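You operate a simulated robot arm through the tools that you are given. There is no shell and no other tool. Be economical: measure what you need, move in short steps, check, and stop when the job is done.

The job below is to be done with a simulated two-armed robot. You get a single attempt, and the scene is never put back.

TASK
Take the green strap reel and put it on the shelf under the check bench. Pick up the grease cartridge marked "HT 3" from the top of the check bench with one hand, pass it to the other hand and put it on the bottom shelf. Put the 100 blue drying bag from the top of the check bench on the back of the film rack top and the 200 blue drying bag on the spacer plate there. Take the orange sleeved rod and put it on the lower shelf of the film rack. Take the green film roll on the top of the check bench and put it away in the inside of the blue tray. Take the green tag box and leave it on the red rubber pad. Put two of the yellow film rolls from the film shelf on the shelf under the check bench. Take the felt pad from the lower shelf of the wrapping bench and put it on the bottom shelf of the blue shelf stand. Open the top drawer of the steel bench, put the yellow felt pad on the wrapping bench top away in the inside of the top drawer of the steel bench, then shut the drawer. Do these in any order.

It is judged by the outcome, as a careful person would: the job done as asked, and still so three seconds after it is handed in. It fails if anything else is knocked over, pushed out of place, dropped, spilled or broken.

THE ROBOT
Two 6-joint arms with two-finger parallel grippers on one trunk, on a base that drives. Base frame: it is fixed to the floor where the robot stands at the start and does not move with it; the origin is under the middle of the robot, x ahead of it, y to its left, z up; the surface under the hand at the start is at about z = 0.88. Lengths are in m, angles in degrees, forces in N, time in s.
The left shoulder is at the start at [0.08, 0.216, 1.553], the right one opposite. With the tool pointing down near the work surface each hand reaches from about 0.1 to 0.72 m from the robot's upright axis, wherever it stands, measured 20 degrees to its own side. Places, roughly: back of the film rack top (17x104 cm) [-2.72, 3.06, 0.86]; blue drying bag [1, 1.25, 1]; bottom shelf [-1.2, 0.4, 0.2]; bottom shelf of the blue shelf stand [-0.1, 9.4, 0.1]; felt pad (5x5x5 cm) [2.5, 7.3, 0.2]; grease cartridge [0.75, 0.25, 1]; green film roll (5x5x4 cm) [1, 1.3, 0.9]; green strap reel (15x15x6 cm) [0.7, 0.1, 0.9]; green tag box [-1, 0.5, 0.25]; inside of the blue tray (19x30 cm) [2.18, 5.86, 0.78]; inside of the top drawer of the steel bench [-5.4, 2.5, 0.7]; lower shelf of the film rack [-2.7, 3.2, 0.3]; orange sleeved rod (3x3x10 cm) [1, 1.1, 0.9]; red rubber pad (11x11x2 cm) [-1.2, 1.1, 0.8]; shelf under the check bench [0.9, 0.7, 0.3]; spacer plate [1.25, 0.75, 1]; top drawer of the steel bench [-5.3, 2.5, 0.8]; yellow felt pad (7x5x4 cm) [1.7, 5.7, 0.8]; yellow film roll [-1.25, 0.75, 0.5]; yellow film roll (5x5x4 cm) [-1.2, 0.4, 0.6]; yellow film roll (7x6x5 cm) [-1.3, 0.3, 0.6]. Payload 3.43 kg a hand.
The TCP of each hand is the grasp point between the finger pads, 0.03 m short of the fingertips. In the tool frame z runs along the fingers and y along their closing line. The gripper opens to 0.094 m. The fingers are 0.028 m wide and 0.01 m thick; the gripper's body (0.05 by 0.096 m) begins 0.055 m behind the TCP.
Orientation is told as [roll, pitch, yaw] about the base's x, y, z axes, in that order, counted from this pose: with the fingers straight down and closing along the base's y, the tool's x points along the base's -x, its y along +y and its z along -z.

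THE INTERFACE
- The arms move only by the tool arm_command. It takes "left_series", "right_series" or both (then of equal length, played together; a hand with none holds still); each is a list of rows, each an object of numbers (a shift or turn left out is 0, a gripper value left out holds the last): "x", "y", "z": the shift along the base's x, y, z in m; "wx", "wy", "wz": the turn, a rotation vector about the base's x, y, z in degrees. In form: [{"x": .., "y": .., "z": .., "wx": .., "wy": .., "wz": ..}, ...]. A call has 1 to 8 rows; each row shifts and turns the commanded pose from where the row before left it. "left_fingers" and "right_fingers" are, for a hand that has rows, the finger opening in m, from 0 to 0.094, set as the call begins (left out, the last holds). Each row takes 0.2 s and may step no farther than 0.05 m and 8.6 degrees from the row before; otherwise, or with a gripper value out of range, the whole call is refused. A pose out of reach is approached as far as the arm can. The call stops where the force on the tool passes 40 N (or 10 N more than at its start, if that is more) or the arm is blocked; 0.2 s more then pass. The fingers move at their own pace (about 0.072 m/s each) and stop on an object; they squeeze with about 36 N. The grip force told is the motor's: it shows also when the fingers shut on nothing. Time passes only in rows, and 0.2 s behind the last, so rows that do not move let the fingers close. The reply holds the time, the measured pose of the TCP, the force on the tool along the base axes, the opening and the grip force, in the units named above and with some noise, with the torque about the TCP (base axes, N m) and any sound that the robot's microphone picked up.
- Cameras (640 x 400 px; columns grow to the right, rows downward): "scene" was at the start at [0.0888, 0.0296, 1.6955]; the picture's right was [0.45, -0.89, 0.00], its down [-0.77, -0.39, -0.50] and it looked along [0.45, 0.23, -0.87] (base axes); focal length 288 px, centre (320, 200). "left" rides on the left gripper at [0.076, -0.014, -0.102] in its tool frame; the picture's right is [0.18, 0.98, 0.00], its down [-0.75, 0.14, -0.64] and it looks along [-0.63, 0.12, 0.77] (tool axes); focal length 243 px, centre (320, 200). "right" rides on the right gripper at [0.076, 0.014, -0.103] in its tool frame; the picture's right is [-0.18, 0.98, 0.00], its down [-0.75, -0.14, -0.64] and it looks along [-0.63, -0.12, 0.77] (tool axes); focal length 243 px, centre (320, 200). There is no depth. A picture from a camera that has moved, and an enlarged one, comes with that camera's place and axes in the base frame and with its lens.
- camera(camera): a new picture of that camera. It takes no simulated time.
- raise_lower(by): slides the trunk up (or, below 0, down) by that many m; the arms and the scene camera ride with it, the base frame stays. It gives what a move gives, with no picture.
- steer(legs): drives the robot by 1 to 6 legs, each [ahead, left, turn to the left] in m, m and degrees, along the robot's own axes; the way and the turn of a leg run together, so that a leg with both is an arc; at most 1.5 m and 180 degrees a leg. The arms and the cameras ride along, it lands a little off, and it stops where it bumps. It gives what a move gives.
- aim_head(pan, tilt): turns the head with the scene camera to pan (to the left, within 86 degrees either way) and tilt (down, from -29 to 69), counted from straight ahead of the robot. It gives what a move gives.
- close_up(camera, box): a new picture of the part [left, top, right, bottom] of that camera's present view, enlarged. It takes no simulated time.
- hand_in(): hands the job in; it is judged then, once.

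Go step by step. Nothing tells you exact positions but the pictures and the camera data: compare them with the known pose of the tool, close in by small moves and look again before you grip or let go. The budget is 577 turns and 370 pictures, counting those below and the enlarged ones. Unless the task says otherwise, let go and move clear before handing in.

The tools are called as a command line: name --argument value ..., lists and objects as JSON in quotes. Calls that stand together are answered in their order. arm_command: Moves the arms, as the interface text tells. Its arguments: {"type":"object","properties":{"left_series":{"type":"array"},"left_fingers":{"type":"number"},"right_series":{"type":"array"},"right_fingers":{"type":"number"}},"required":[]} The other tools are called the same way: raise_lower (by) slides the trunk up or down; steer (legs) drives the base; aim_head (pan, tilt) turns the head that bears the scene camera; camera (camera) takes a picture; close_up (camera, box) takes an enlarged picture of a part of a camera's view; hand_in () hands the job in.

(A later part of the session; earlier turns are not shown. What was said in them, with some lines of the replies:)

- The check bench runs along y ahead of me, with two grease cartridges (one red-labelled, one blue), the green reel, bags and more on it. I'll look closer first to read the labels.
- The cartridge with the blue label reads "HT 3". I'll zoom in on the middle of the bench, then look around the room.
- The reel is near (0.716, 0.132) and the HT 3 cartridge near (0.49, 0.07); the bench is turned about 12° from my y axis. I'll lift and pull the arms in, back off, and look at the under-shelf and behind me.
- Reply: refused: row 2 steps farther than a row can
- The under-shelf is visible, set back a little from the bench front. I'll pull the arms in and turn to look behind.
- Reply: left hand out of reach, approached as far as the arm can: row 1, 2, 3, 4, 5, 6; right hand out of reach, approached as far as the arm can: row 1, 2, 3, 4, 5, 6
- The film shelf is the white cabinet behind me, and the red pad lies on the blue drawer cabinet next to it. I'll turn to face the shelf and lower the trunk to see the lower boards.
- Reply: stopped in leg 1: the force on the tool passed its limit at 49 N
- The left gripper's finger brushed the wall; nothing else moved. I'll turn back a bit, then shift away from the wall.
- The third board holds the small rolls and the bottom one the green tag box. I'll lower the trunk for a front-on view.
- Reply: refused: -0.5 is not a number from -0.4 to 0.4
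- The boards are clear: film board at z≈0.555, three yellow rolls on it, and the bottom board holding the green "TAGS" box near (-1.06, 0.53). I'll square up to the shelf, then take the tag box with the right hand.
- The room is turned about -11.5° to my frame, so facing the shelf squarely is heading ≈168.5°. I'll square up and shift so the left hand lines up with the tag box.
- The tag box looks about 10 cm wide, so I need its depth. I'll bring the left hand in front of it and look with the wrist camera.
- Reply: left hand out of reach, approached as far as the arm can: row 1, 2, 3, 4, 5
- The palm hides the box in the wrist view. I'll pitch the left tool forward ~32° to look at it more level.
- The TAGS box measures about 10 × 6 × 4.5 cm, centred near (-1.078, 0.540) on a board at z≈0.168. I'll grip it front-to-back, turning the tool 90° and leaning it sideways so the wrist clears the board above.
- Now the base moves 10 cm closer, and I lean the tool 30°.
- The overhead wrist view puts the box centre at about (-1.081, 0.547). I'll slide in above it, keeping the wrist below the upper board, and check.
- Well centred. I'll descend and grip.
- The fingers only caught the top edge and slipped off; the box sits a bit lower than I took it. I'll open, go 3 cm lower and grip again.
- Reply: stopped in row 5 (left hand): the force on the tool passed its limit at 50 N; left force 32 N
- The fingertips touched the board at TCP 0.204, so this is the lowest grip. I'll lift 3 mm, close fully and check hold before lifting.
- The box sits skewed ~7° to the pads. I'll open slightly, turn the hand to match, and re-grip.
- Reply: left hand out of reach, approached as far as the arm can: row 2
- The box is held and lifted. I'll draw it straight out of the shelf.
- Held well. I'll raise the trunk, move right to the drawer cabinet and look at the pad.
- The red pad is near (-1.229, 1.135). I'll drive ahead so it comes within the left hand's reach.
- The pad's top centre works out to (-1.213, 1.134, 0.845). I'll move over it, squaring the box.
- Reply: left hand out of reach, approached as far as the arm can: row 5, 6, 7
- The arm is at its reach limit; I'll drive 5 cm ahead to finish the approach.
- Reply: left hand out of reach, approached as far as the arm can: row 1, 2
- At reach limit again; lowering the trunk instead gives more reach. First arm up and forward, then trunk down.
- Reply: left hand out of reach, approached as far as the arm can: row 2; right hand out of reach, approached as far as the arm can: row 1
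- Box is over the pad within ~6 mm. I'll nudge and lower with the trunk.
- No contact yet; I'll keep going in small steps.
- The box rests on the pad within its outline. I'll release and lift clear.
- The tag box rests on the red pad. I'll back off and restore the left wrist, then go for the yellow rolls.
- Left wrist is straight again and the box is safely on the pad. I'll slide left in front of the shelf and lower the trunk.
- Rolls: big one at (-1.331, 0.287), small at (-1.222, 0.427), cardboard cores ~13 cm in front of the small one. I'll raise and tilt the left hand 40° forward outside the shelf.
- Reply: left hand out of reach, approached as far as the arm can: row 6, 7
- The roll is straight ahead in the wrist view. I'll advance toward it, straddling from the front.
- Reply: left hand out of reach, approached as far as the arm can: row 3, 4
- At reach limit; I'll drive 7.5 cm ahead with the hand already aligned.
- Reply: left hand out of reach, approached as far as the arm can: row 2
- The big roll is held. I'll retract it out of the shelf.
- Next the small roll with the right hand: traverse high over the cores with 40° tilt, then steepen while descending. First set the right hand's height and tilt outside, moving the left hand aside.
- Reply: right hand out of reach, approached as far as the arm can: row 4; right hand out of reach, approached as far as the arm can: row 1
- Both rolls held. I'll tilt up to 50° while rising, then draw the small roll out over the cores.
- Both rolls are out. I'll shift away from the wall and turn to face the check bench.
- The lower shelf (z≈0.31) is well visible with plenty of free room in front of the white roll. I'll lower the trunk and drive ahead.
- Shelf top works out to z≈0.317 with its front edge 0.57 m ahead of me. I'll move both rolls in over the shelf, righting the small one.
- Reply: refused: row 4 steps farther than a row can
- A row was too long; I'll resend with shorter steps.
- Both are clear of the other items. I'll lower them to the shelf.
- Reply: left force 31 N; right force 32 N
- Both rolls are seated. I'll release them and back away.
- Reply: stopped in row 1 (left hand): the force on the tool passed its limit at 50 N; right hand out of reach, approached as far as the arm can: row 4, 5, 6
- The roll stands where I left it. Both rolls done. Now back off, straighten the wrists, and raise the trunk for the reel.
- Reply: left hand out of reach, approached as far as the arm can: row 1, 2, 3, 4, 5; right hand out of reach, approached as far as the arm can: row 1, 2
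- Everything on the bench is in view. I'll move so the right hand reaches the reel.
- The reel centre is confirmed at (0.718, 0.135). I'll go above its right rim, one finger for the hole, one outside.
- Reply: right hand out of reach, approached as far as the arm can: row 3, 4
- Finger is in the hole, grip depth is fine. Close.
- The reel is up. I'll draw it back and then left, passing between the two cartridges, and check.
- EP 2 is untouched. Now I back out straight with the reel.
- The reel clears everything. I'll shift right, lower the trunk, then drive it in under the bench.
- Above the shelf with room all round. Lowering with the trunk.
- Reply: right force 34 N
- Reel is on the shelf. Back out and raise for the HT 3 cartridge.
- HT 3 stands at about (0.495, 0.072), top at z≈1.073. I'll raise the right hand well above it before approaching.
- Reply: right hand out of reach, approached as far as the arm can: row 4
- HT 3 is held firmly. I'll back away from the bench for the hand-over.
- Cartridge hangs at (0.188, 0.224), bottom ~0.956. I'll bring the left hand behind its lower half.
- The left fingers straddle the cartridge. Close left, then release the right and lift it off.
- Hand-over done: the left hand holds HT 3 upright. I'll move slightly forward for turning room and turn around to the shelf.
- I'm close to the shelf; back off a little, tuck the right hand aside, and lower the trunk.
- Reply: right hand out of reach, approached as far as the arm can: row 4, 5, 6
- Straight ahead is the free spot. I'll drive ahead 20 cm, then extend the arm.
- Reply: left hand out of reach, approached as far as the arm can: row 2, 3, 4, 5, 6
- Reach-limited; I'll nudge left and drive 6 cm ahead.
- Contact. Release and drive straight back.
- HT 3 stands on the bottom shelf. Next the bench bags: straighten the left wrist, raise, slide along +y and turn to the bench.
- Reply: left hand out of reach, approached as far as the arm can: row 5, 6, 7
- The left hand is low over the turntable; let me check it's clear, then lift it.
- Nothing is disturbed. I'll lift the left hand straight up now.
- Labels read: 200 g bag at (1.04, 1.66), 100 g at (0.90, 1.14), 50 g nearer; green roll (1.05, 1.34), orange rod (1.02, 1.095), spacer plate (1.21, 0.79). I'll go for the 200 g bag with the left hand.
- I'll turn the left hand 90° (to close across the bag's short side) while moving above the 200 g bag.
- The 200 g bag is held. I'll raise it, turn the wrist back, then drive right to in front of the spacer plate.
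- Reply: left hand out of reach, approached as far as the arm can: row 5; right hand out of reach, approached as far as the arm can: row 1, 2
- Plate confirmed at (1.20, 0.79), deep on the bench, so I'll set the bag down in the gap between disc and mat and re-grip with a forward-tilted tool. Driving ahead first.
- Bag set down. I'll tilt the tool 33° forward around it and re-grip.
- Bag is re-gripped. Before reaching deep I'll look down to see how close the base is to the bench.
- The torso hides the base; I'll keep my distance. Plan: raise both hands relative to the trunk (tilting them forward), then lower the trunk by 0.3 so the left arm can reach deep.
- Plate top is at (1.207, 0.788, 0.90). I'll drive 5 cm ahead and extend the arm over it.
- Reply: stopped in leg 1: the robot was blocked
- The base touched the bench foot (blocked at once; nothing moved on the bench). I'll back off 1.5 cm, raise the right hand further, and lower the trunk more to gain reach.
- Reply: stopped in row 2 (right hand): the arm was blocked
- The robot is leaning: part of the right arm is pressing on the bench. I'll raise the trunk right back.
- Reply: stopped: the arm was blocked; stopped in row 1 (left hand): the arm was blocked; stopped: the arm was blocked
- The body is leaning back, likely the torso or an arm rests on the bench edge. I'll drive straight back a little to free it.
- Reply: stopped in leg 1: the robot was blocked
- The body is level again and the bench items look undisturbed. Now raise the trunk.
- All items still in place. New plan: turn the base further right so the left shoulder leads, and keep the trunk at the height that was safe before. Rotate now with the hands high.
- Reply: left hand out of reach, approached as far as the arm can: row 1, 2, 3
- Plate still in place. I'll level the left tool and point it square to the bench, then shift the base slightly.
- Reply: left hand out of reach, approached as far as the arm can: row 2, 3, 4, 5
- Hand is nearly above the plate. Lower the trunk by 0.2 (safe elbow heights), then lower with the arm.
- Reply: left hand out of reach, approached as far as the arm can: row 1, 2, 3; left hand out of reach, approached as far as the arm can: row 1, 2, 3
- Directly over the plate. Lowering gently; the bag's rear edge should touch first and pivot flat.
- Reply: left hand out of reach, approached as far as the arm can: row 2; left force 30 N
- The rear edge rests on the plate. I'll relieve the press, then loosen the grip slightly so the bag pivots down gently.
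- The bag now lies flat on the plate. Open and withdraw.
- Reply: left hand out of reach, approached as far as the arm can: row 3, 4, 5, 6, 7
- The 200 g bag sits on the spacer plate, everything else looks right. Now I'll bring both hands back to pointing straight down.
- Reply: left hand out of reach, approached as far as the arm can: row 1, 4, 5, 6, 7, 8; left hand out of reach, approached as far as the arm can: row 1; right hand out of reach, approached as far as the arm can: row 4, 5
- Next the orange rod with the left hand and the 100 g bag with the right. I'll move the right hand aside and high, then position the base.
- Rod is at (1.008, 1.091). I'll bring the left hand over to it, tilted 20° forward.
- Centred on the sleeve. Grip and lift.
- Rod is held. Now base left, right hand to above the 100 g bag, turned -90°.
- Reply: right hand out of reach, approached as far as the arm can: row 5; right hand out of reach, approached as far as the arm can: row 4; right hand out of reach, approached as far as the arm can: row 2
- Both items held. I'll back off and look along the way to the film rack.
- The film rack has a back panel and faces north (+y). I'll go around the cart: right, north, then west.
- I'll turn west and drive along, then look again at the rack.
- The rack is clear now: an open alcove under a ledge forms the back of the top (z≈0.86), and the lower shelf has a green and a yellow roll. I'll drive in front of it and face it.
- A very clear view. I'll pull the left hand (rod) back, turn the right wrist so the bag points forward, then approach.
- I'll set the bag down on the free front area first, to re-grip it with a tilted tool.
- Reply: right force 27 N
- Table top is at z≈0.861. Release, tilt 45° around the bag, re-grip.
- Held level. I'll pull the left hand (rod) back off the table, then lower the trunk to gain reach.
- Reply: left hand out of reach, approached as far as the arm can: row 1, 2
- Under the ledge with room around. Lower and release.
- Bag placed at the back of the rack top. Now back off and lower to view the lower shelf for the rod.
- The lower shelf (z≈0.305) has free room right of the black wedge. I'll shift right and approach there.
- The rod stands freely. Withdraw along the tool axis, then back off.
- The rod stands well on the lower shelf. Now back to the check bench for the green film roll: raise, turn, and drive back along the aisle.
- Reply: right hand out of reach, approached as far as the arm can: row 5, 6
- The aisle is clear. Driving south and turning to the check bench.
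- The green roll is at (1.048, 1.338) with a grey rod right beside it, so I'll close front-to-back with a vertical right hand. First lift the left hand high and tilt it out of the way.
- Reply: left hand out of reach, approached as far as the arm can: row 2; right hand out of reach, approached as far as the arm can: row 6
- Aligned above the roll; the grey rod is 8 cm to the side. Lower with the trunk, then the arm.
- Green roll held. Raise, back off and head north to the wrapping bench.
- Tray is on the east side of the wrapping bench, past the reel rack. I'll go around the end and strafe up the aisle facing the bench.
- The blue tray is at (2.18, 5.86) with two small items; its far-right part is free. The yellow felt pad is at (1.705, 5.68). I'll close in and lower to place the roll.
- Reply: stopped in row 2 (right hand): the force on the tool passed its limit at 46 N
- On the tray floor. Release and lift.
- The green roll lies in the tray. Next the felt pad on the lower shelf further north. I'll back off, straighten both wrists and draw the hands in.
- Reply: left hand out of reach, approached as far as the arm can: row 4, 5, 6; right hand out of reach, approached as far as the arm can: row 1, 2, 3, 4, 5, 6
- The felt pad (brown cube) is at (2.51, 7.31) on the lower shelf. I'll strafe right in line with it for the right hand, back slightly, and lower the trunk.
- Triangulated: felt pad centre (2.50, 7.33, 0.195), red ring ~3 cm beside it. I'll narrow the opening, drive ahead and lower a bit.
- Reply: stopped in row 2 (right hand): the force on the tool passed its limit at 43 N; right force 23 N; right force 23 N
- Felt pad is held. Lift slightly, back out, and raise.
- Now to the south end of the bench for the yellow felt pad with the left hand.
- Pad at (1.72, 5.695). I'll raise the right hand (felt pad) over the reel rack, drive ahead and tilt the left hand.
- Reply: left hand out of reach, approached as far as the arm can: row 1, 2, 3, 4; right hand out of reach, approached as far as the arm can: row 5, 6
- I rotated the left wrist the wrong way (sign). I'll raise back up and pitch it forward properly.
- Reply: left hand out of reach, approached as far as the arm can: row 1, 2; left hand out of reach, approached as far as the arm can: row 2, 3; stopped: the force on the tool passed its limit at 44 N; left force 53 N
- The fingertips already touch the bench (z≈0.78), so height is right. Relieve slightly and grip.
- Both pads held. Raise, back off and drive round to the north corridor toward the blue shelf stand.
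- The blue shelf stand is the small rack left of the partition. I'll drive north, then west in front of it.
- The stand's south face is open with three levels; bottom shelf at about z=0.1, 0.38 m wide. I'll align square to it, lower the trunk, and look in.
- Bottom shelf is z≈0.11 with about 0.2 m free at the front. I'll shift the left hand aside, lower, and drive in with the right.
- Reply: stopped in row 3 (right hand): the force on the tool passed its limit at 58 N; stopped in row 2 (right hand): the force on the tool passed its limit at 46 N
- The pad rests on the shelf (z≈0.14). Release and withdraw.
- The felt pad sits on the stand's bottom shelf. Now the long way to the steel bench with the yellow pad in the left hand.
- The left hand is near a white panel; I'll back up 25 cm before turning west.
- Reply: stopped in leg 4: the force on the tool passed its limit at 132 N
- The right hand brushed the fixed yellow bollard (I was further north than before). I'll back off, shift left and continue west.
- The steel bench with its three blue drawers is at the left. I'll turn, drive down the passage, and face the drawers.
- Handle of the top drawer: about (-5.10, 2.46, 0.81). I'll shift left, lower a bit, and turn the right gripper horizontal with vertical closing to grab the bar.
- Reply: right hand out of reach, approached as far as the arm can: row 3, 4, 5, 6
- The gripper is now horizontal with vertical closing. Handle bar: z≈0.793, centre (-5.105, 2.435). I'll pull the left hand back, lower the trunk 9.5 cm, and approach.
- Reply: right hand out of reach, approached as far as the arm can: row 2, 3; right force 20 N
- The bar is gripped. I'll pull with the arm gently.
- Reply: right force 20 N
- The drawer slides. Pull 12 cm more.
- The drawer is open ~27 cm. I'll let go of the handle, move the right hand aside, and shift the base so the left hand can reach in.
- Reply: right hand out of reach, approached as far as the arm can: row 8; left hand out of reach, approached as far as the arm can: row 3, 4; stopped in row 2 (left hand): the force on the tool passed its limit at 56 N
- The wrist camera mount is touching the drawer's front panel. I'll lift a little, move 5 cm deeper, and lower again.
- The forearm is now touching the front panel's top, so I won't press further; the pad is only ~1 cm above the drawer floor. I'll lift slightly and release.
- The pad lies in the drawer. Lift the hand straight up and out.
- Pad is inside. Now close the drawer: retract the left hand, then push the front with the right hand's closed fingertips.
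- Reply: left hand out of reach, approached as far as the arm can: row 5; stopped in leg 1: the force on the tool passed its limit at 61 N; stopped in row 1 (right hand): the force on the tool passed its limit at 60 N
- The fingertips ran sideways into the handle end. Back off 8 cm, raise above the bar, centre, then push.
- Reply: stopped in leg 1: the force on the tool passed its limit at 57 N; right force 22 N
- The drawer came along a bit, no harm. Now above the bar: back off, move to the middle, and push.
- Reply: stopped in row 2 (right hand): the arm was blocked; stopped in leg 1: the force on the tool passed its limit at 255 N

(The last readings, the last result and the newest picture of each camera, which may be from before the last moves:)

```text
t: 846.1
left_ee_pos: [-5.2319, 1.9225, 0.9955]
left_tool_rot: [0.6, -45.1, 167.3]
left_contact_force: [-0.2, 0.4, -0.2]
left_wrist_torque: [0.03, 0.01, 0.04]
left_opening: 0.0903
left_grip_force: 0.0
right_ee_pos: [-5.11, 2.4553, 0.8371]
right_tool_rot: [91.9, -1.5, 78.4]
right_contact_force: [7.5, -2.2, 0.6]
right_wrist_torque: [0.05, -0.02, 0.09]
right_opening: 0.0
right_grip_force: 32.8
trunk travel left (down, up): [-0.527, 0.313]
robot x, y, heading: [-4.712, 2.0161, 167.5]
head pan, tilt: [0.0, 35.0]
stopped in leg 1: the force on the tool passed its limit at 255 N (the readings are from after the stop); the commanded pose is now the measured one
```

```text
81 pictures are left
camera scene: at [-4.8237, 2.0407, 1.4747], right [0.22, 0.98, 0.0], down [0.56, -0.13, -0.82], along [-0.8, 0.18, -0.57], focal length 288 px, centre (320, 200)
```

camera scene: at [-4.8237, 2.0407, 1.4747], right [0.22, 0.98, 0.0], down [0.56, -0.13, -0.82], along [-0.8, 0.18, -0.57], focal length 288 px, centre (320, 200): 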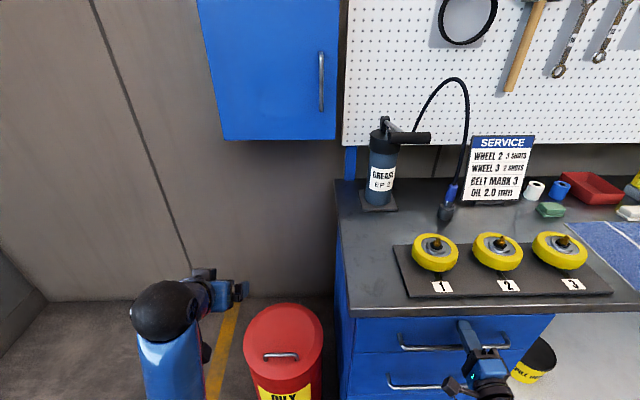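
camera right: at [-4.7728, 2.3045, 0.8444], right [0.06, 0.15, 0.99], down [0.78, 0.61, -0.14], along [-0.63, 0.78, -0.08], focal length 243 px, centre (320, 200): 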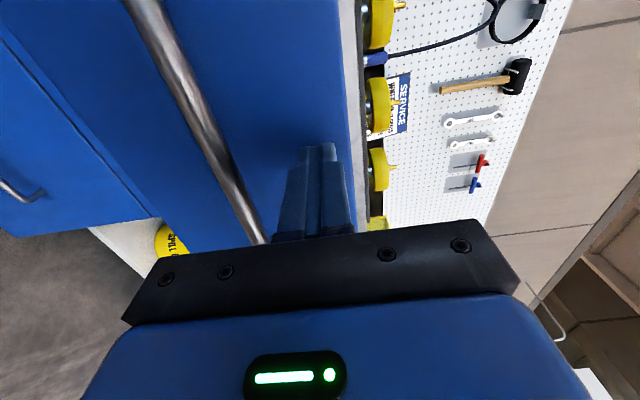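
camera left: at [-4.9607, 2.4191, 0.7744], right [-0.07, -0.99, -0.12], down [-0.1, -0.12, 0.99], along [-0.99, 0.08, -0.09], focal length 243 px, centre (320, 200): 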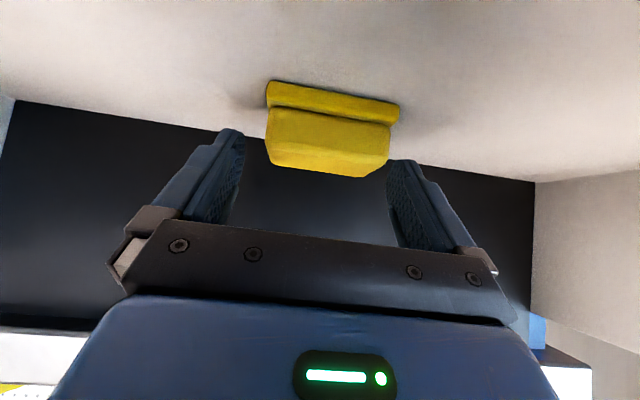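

The drawer is shut. Back off and verify.

steer --legs '[[-0.35, 0, 0]]'

camera --camera "scene"

close_up --camera "scene" --box '[260, 120, 600, 330]'

```text
t: 848.4
left_ee_pos: [-4.8882, 1.8454, 0.9954]
left_tool_rot: [0.5, -45.1, 167.4]
left_contact_force: [0.0, -0.3, -0.1]
left_wrist_torque: [-0.02, -0.01, -0.03]
left_opening: 0.0901
left_grip_force: 0.1
right_ee_pos: [-4.7661, 2.3799, 0.8369]
right_tool_rot: [92.0, -1.5, 78.3]
right_contact_force: [-0.3, 0.2, 0.0]
right_wrist_torque: [0.0, -0.01, 0.0]
right_opening: 0.0001
right_grip_force: 33.4
trunk travel left (down, up): [-0.527, 0.313]
robot x, y, heading: [-4.3655, 1.9389, 167.4]
head pan, tilt: [0.0, 35.0]
```

```text
80 pictures are left
camera scene: at [-4.4809, 1.9638, 1.4745], right [0.22, 0.98, 0.0], down [0.56, -0.13, -0.82], along [-0.8, 0.18, -0.57], focal length 288 px, centre (320, 200)
```

scene: 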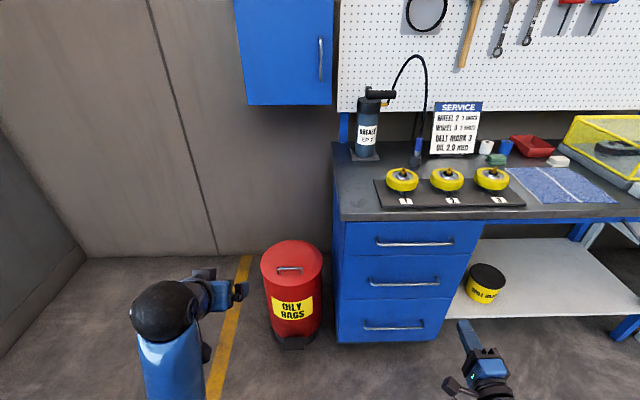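

```text
1.88 times, centred on (430, 225) of scene
camera zoom: at [-4.4809, 1.9638, 1.4745], right [0.22, 0.98, 0.0], down [0.56, -0.13, -0.82], along [-0.8, 0.18, -0.57], focal length 542 px, centre (113, 153)
```

zoom: 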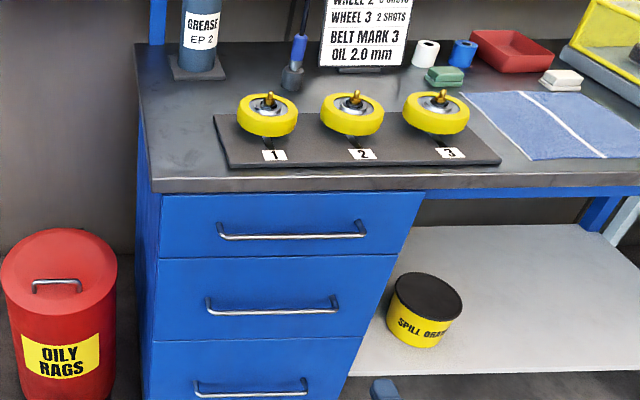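

All drawers are shut and the bench is undisturbed. For safety I'll go back to check the check bench once more (grey rod beside where the green roll stood).

raise_lower --by 0.3

steer --legs '[[0, 0, -90], [0, 0.12, 0], [1.3, 0, 0], [1.0, 0, 0], [0, 0, -77.4]]'

camera --camera "scene"

```text
t: 851.4
left_ee_pos: [-4.8888, 1.8452, 1.2949]
left_tool_rot: [0.5, -45.1, 167.4]
left_contact_force: [0.1, 0.0, -0.5]
left_wrist_torque: [-0.02, -0.01, -0.01]
left_opening: 0.09
left_grip_force: 0.1
right_ee_pos: [-4.7632, 2.379, 1.1363]
right_tool_rot: [91.7, -1.4, 78.4]
right_contact_force: [0.9, -0.2, 0.3]
right_wrist_torque: [-0.01, 0.06, -0.01]
right_opening: 0.0001
right_grip_force: 33.2
trunk travel left (down, up): [-0.827, 0.013]
robot x, y, heading: [-4.3657, 1.9393, 167.2]
head pan, tilt: [0.0, 35.0]
```

```text
t: 870.9
left_ee_pos: [-3.4153, 4.3977, 1.2957]
left_tool_rot: [0.5, -45.1, -1.5]
left_contact_force: [0.1, 0.3, 0.0]
left_wrist_torque: [-0.03, -0.01, -0.01]
left_opening: 0.0899
left_grip_force: 0.0
right_ee_pos: [-3.432, 3.8507, 1.1358]
right_tool_rot: [92.0, -1.5, -90.4]
right_contact_force: [0.3, -1.1, 0.4]
right_wrist_torque: [-0.01, -0.01, 0.01]
right_opening: 0.0001
right_grip_force: 33.1
trunk travel left (down, up): [-0.827, 0.013]
robot x, y, heading: [-3.9115, 4.2046, -1.7]
head pan, tilt: [0.0, 35.0]
```

```text
78 pictures are left
camera scene: at [-3.7945, 4.2019, 1.7746], right [-0.03, -1.0, 0.0], down [-0.57, 0.02, -0.82], along [0.82, -0.02, -0.57], focal length 288 px, centre (320, 200)
```

scene: 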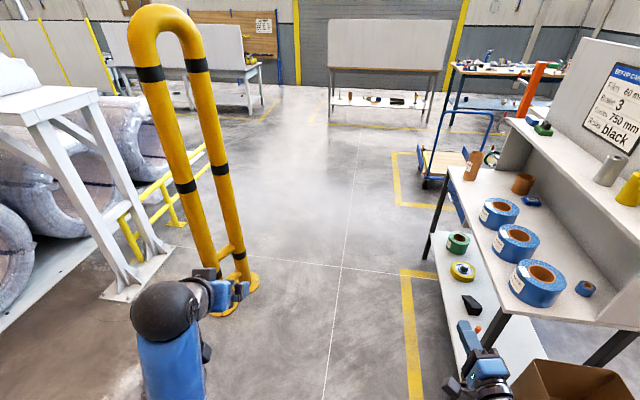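

steer --legs '[[1.4, 0, 1.7], [1.4, 0, 0], [1.25, 0, 0], [0, 0, -90], [1.2, 0, 0], [0.9, 0, 0]]'

aim_head --pan 45 --tilt 30

camera --camera "scene"

close_up --camera "scene" --box '[150, 120, 450, 310]'

```text
t: 904.2
left_ee_pos: [0.3127, 1.6178, 1.2953]
left_tool_rot: [0.5, -45.1, -90.7]
left_contact_force: [0.0, -0.5, -0.6]
left_wrist_torque: [0.01, -0.02, -0.02]
left_opening: 0.0901
left_grip_force: 0.0
right_ee_pos: [-0.2354, 1.6269, 1.1379]
right_tool_rot: [92.0, -1.5, -179.6]
right_contact_force: [0.1, 0.1, 1.2]
right_wrist_torque: [0.0, 0.01, -0.02]
right_opening: 0.0002
right_grip_force: 32.9
trunk travel left (down, up): [-0.827, 0.013]
robot x, y, heading: [0.1129, 2.1115, -90.7]
head pan, tilt: [0.0, 35.0]
```

```text
t: 905.3
left_ee_pos: [0.3131, 1.6159, 1.2942]
left_tool_rot: [0.4, -45.0, -90.6]
left_contact_force: [0.0, 0.2, 0.1]
left_wrist_torque: [-0.01, 0.03, -0.02]
left_opening: 0.0899
left_grip_force: 0.1
right_ee_pos: [-0.2346, 1.6256, 1.1378]
right_tool_rot: [91.9, -1.5, -179.6]
right_contact_force: [0.2, 0.7, 0.2]
right_wrist_torque: [-0.01, 0.01, -0.01]
right_opening: 0.0
right_grip_force: 32.8
trunk travel left (down, up): [-0.827, 0.013]
robot x, y, heading: [0.1189, 2.1112, -90.6]
head pan, tilt: [45.0, 30.0]
```

```text
77 pictures are left
camera scene: at [0.1752, 2.0139, 1.7824], right [-0.72, -0.7, 0.0], down [-0.35, 0.36, -0.87], along [0.6, -0.62, -0.5], focal length 288 px, centre (320, 200)
```

scene: 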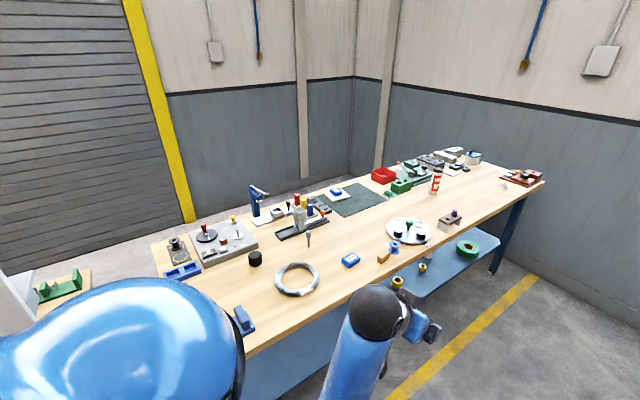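

```text
2.11 times, centred on (300, 215) of scene
camera zoom: at [0.1752, 2.0139, 1.7824], right [-0.72, -0.7, 0.0], down [-0.35, 0.36, -0.87], along [0.6, -0.62, -0.5], focal length 606 px, centre (362, 168)
```

zoom: 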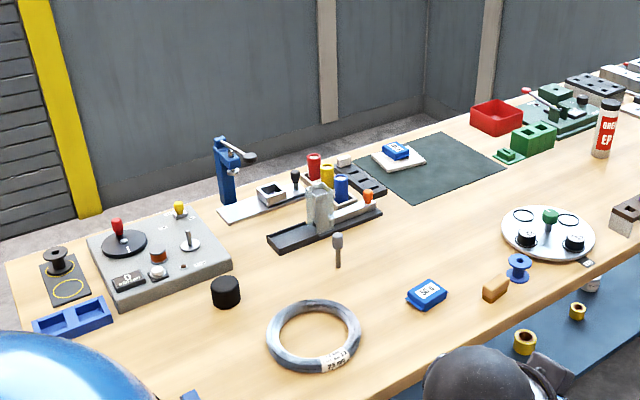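

Everything is in place: grey rod upright, 200 g bag on the spacer plate, rolls and reel on the under-shelf, both grippers empty and clear. Handing in.

hand_in

```text
The job is handed in.
```

I finished every item on the list and handed the job in; at my last look each one was in place and nothing had been knocked over or dropped.

- **Hits along the way:** The robot's base touched the lower shelf of the check bench once. It later leaned against that bench while I was reaching for the spacer plate. The right hand also brushed the fixed yellow bollard, and the drawer took a hard push at its stop when I shut it. I saw no damage or disturbed items afterwards.
- **Tag box:** It covers the red rubber pad closely and may overhang one edge by a few millimetres.
- **200 drying bag:** I took "there" to mean the spacer plate on the check bench, since I saw none on the film rack.
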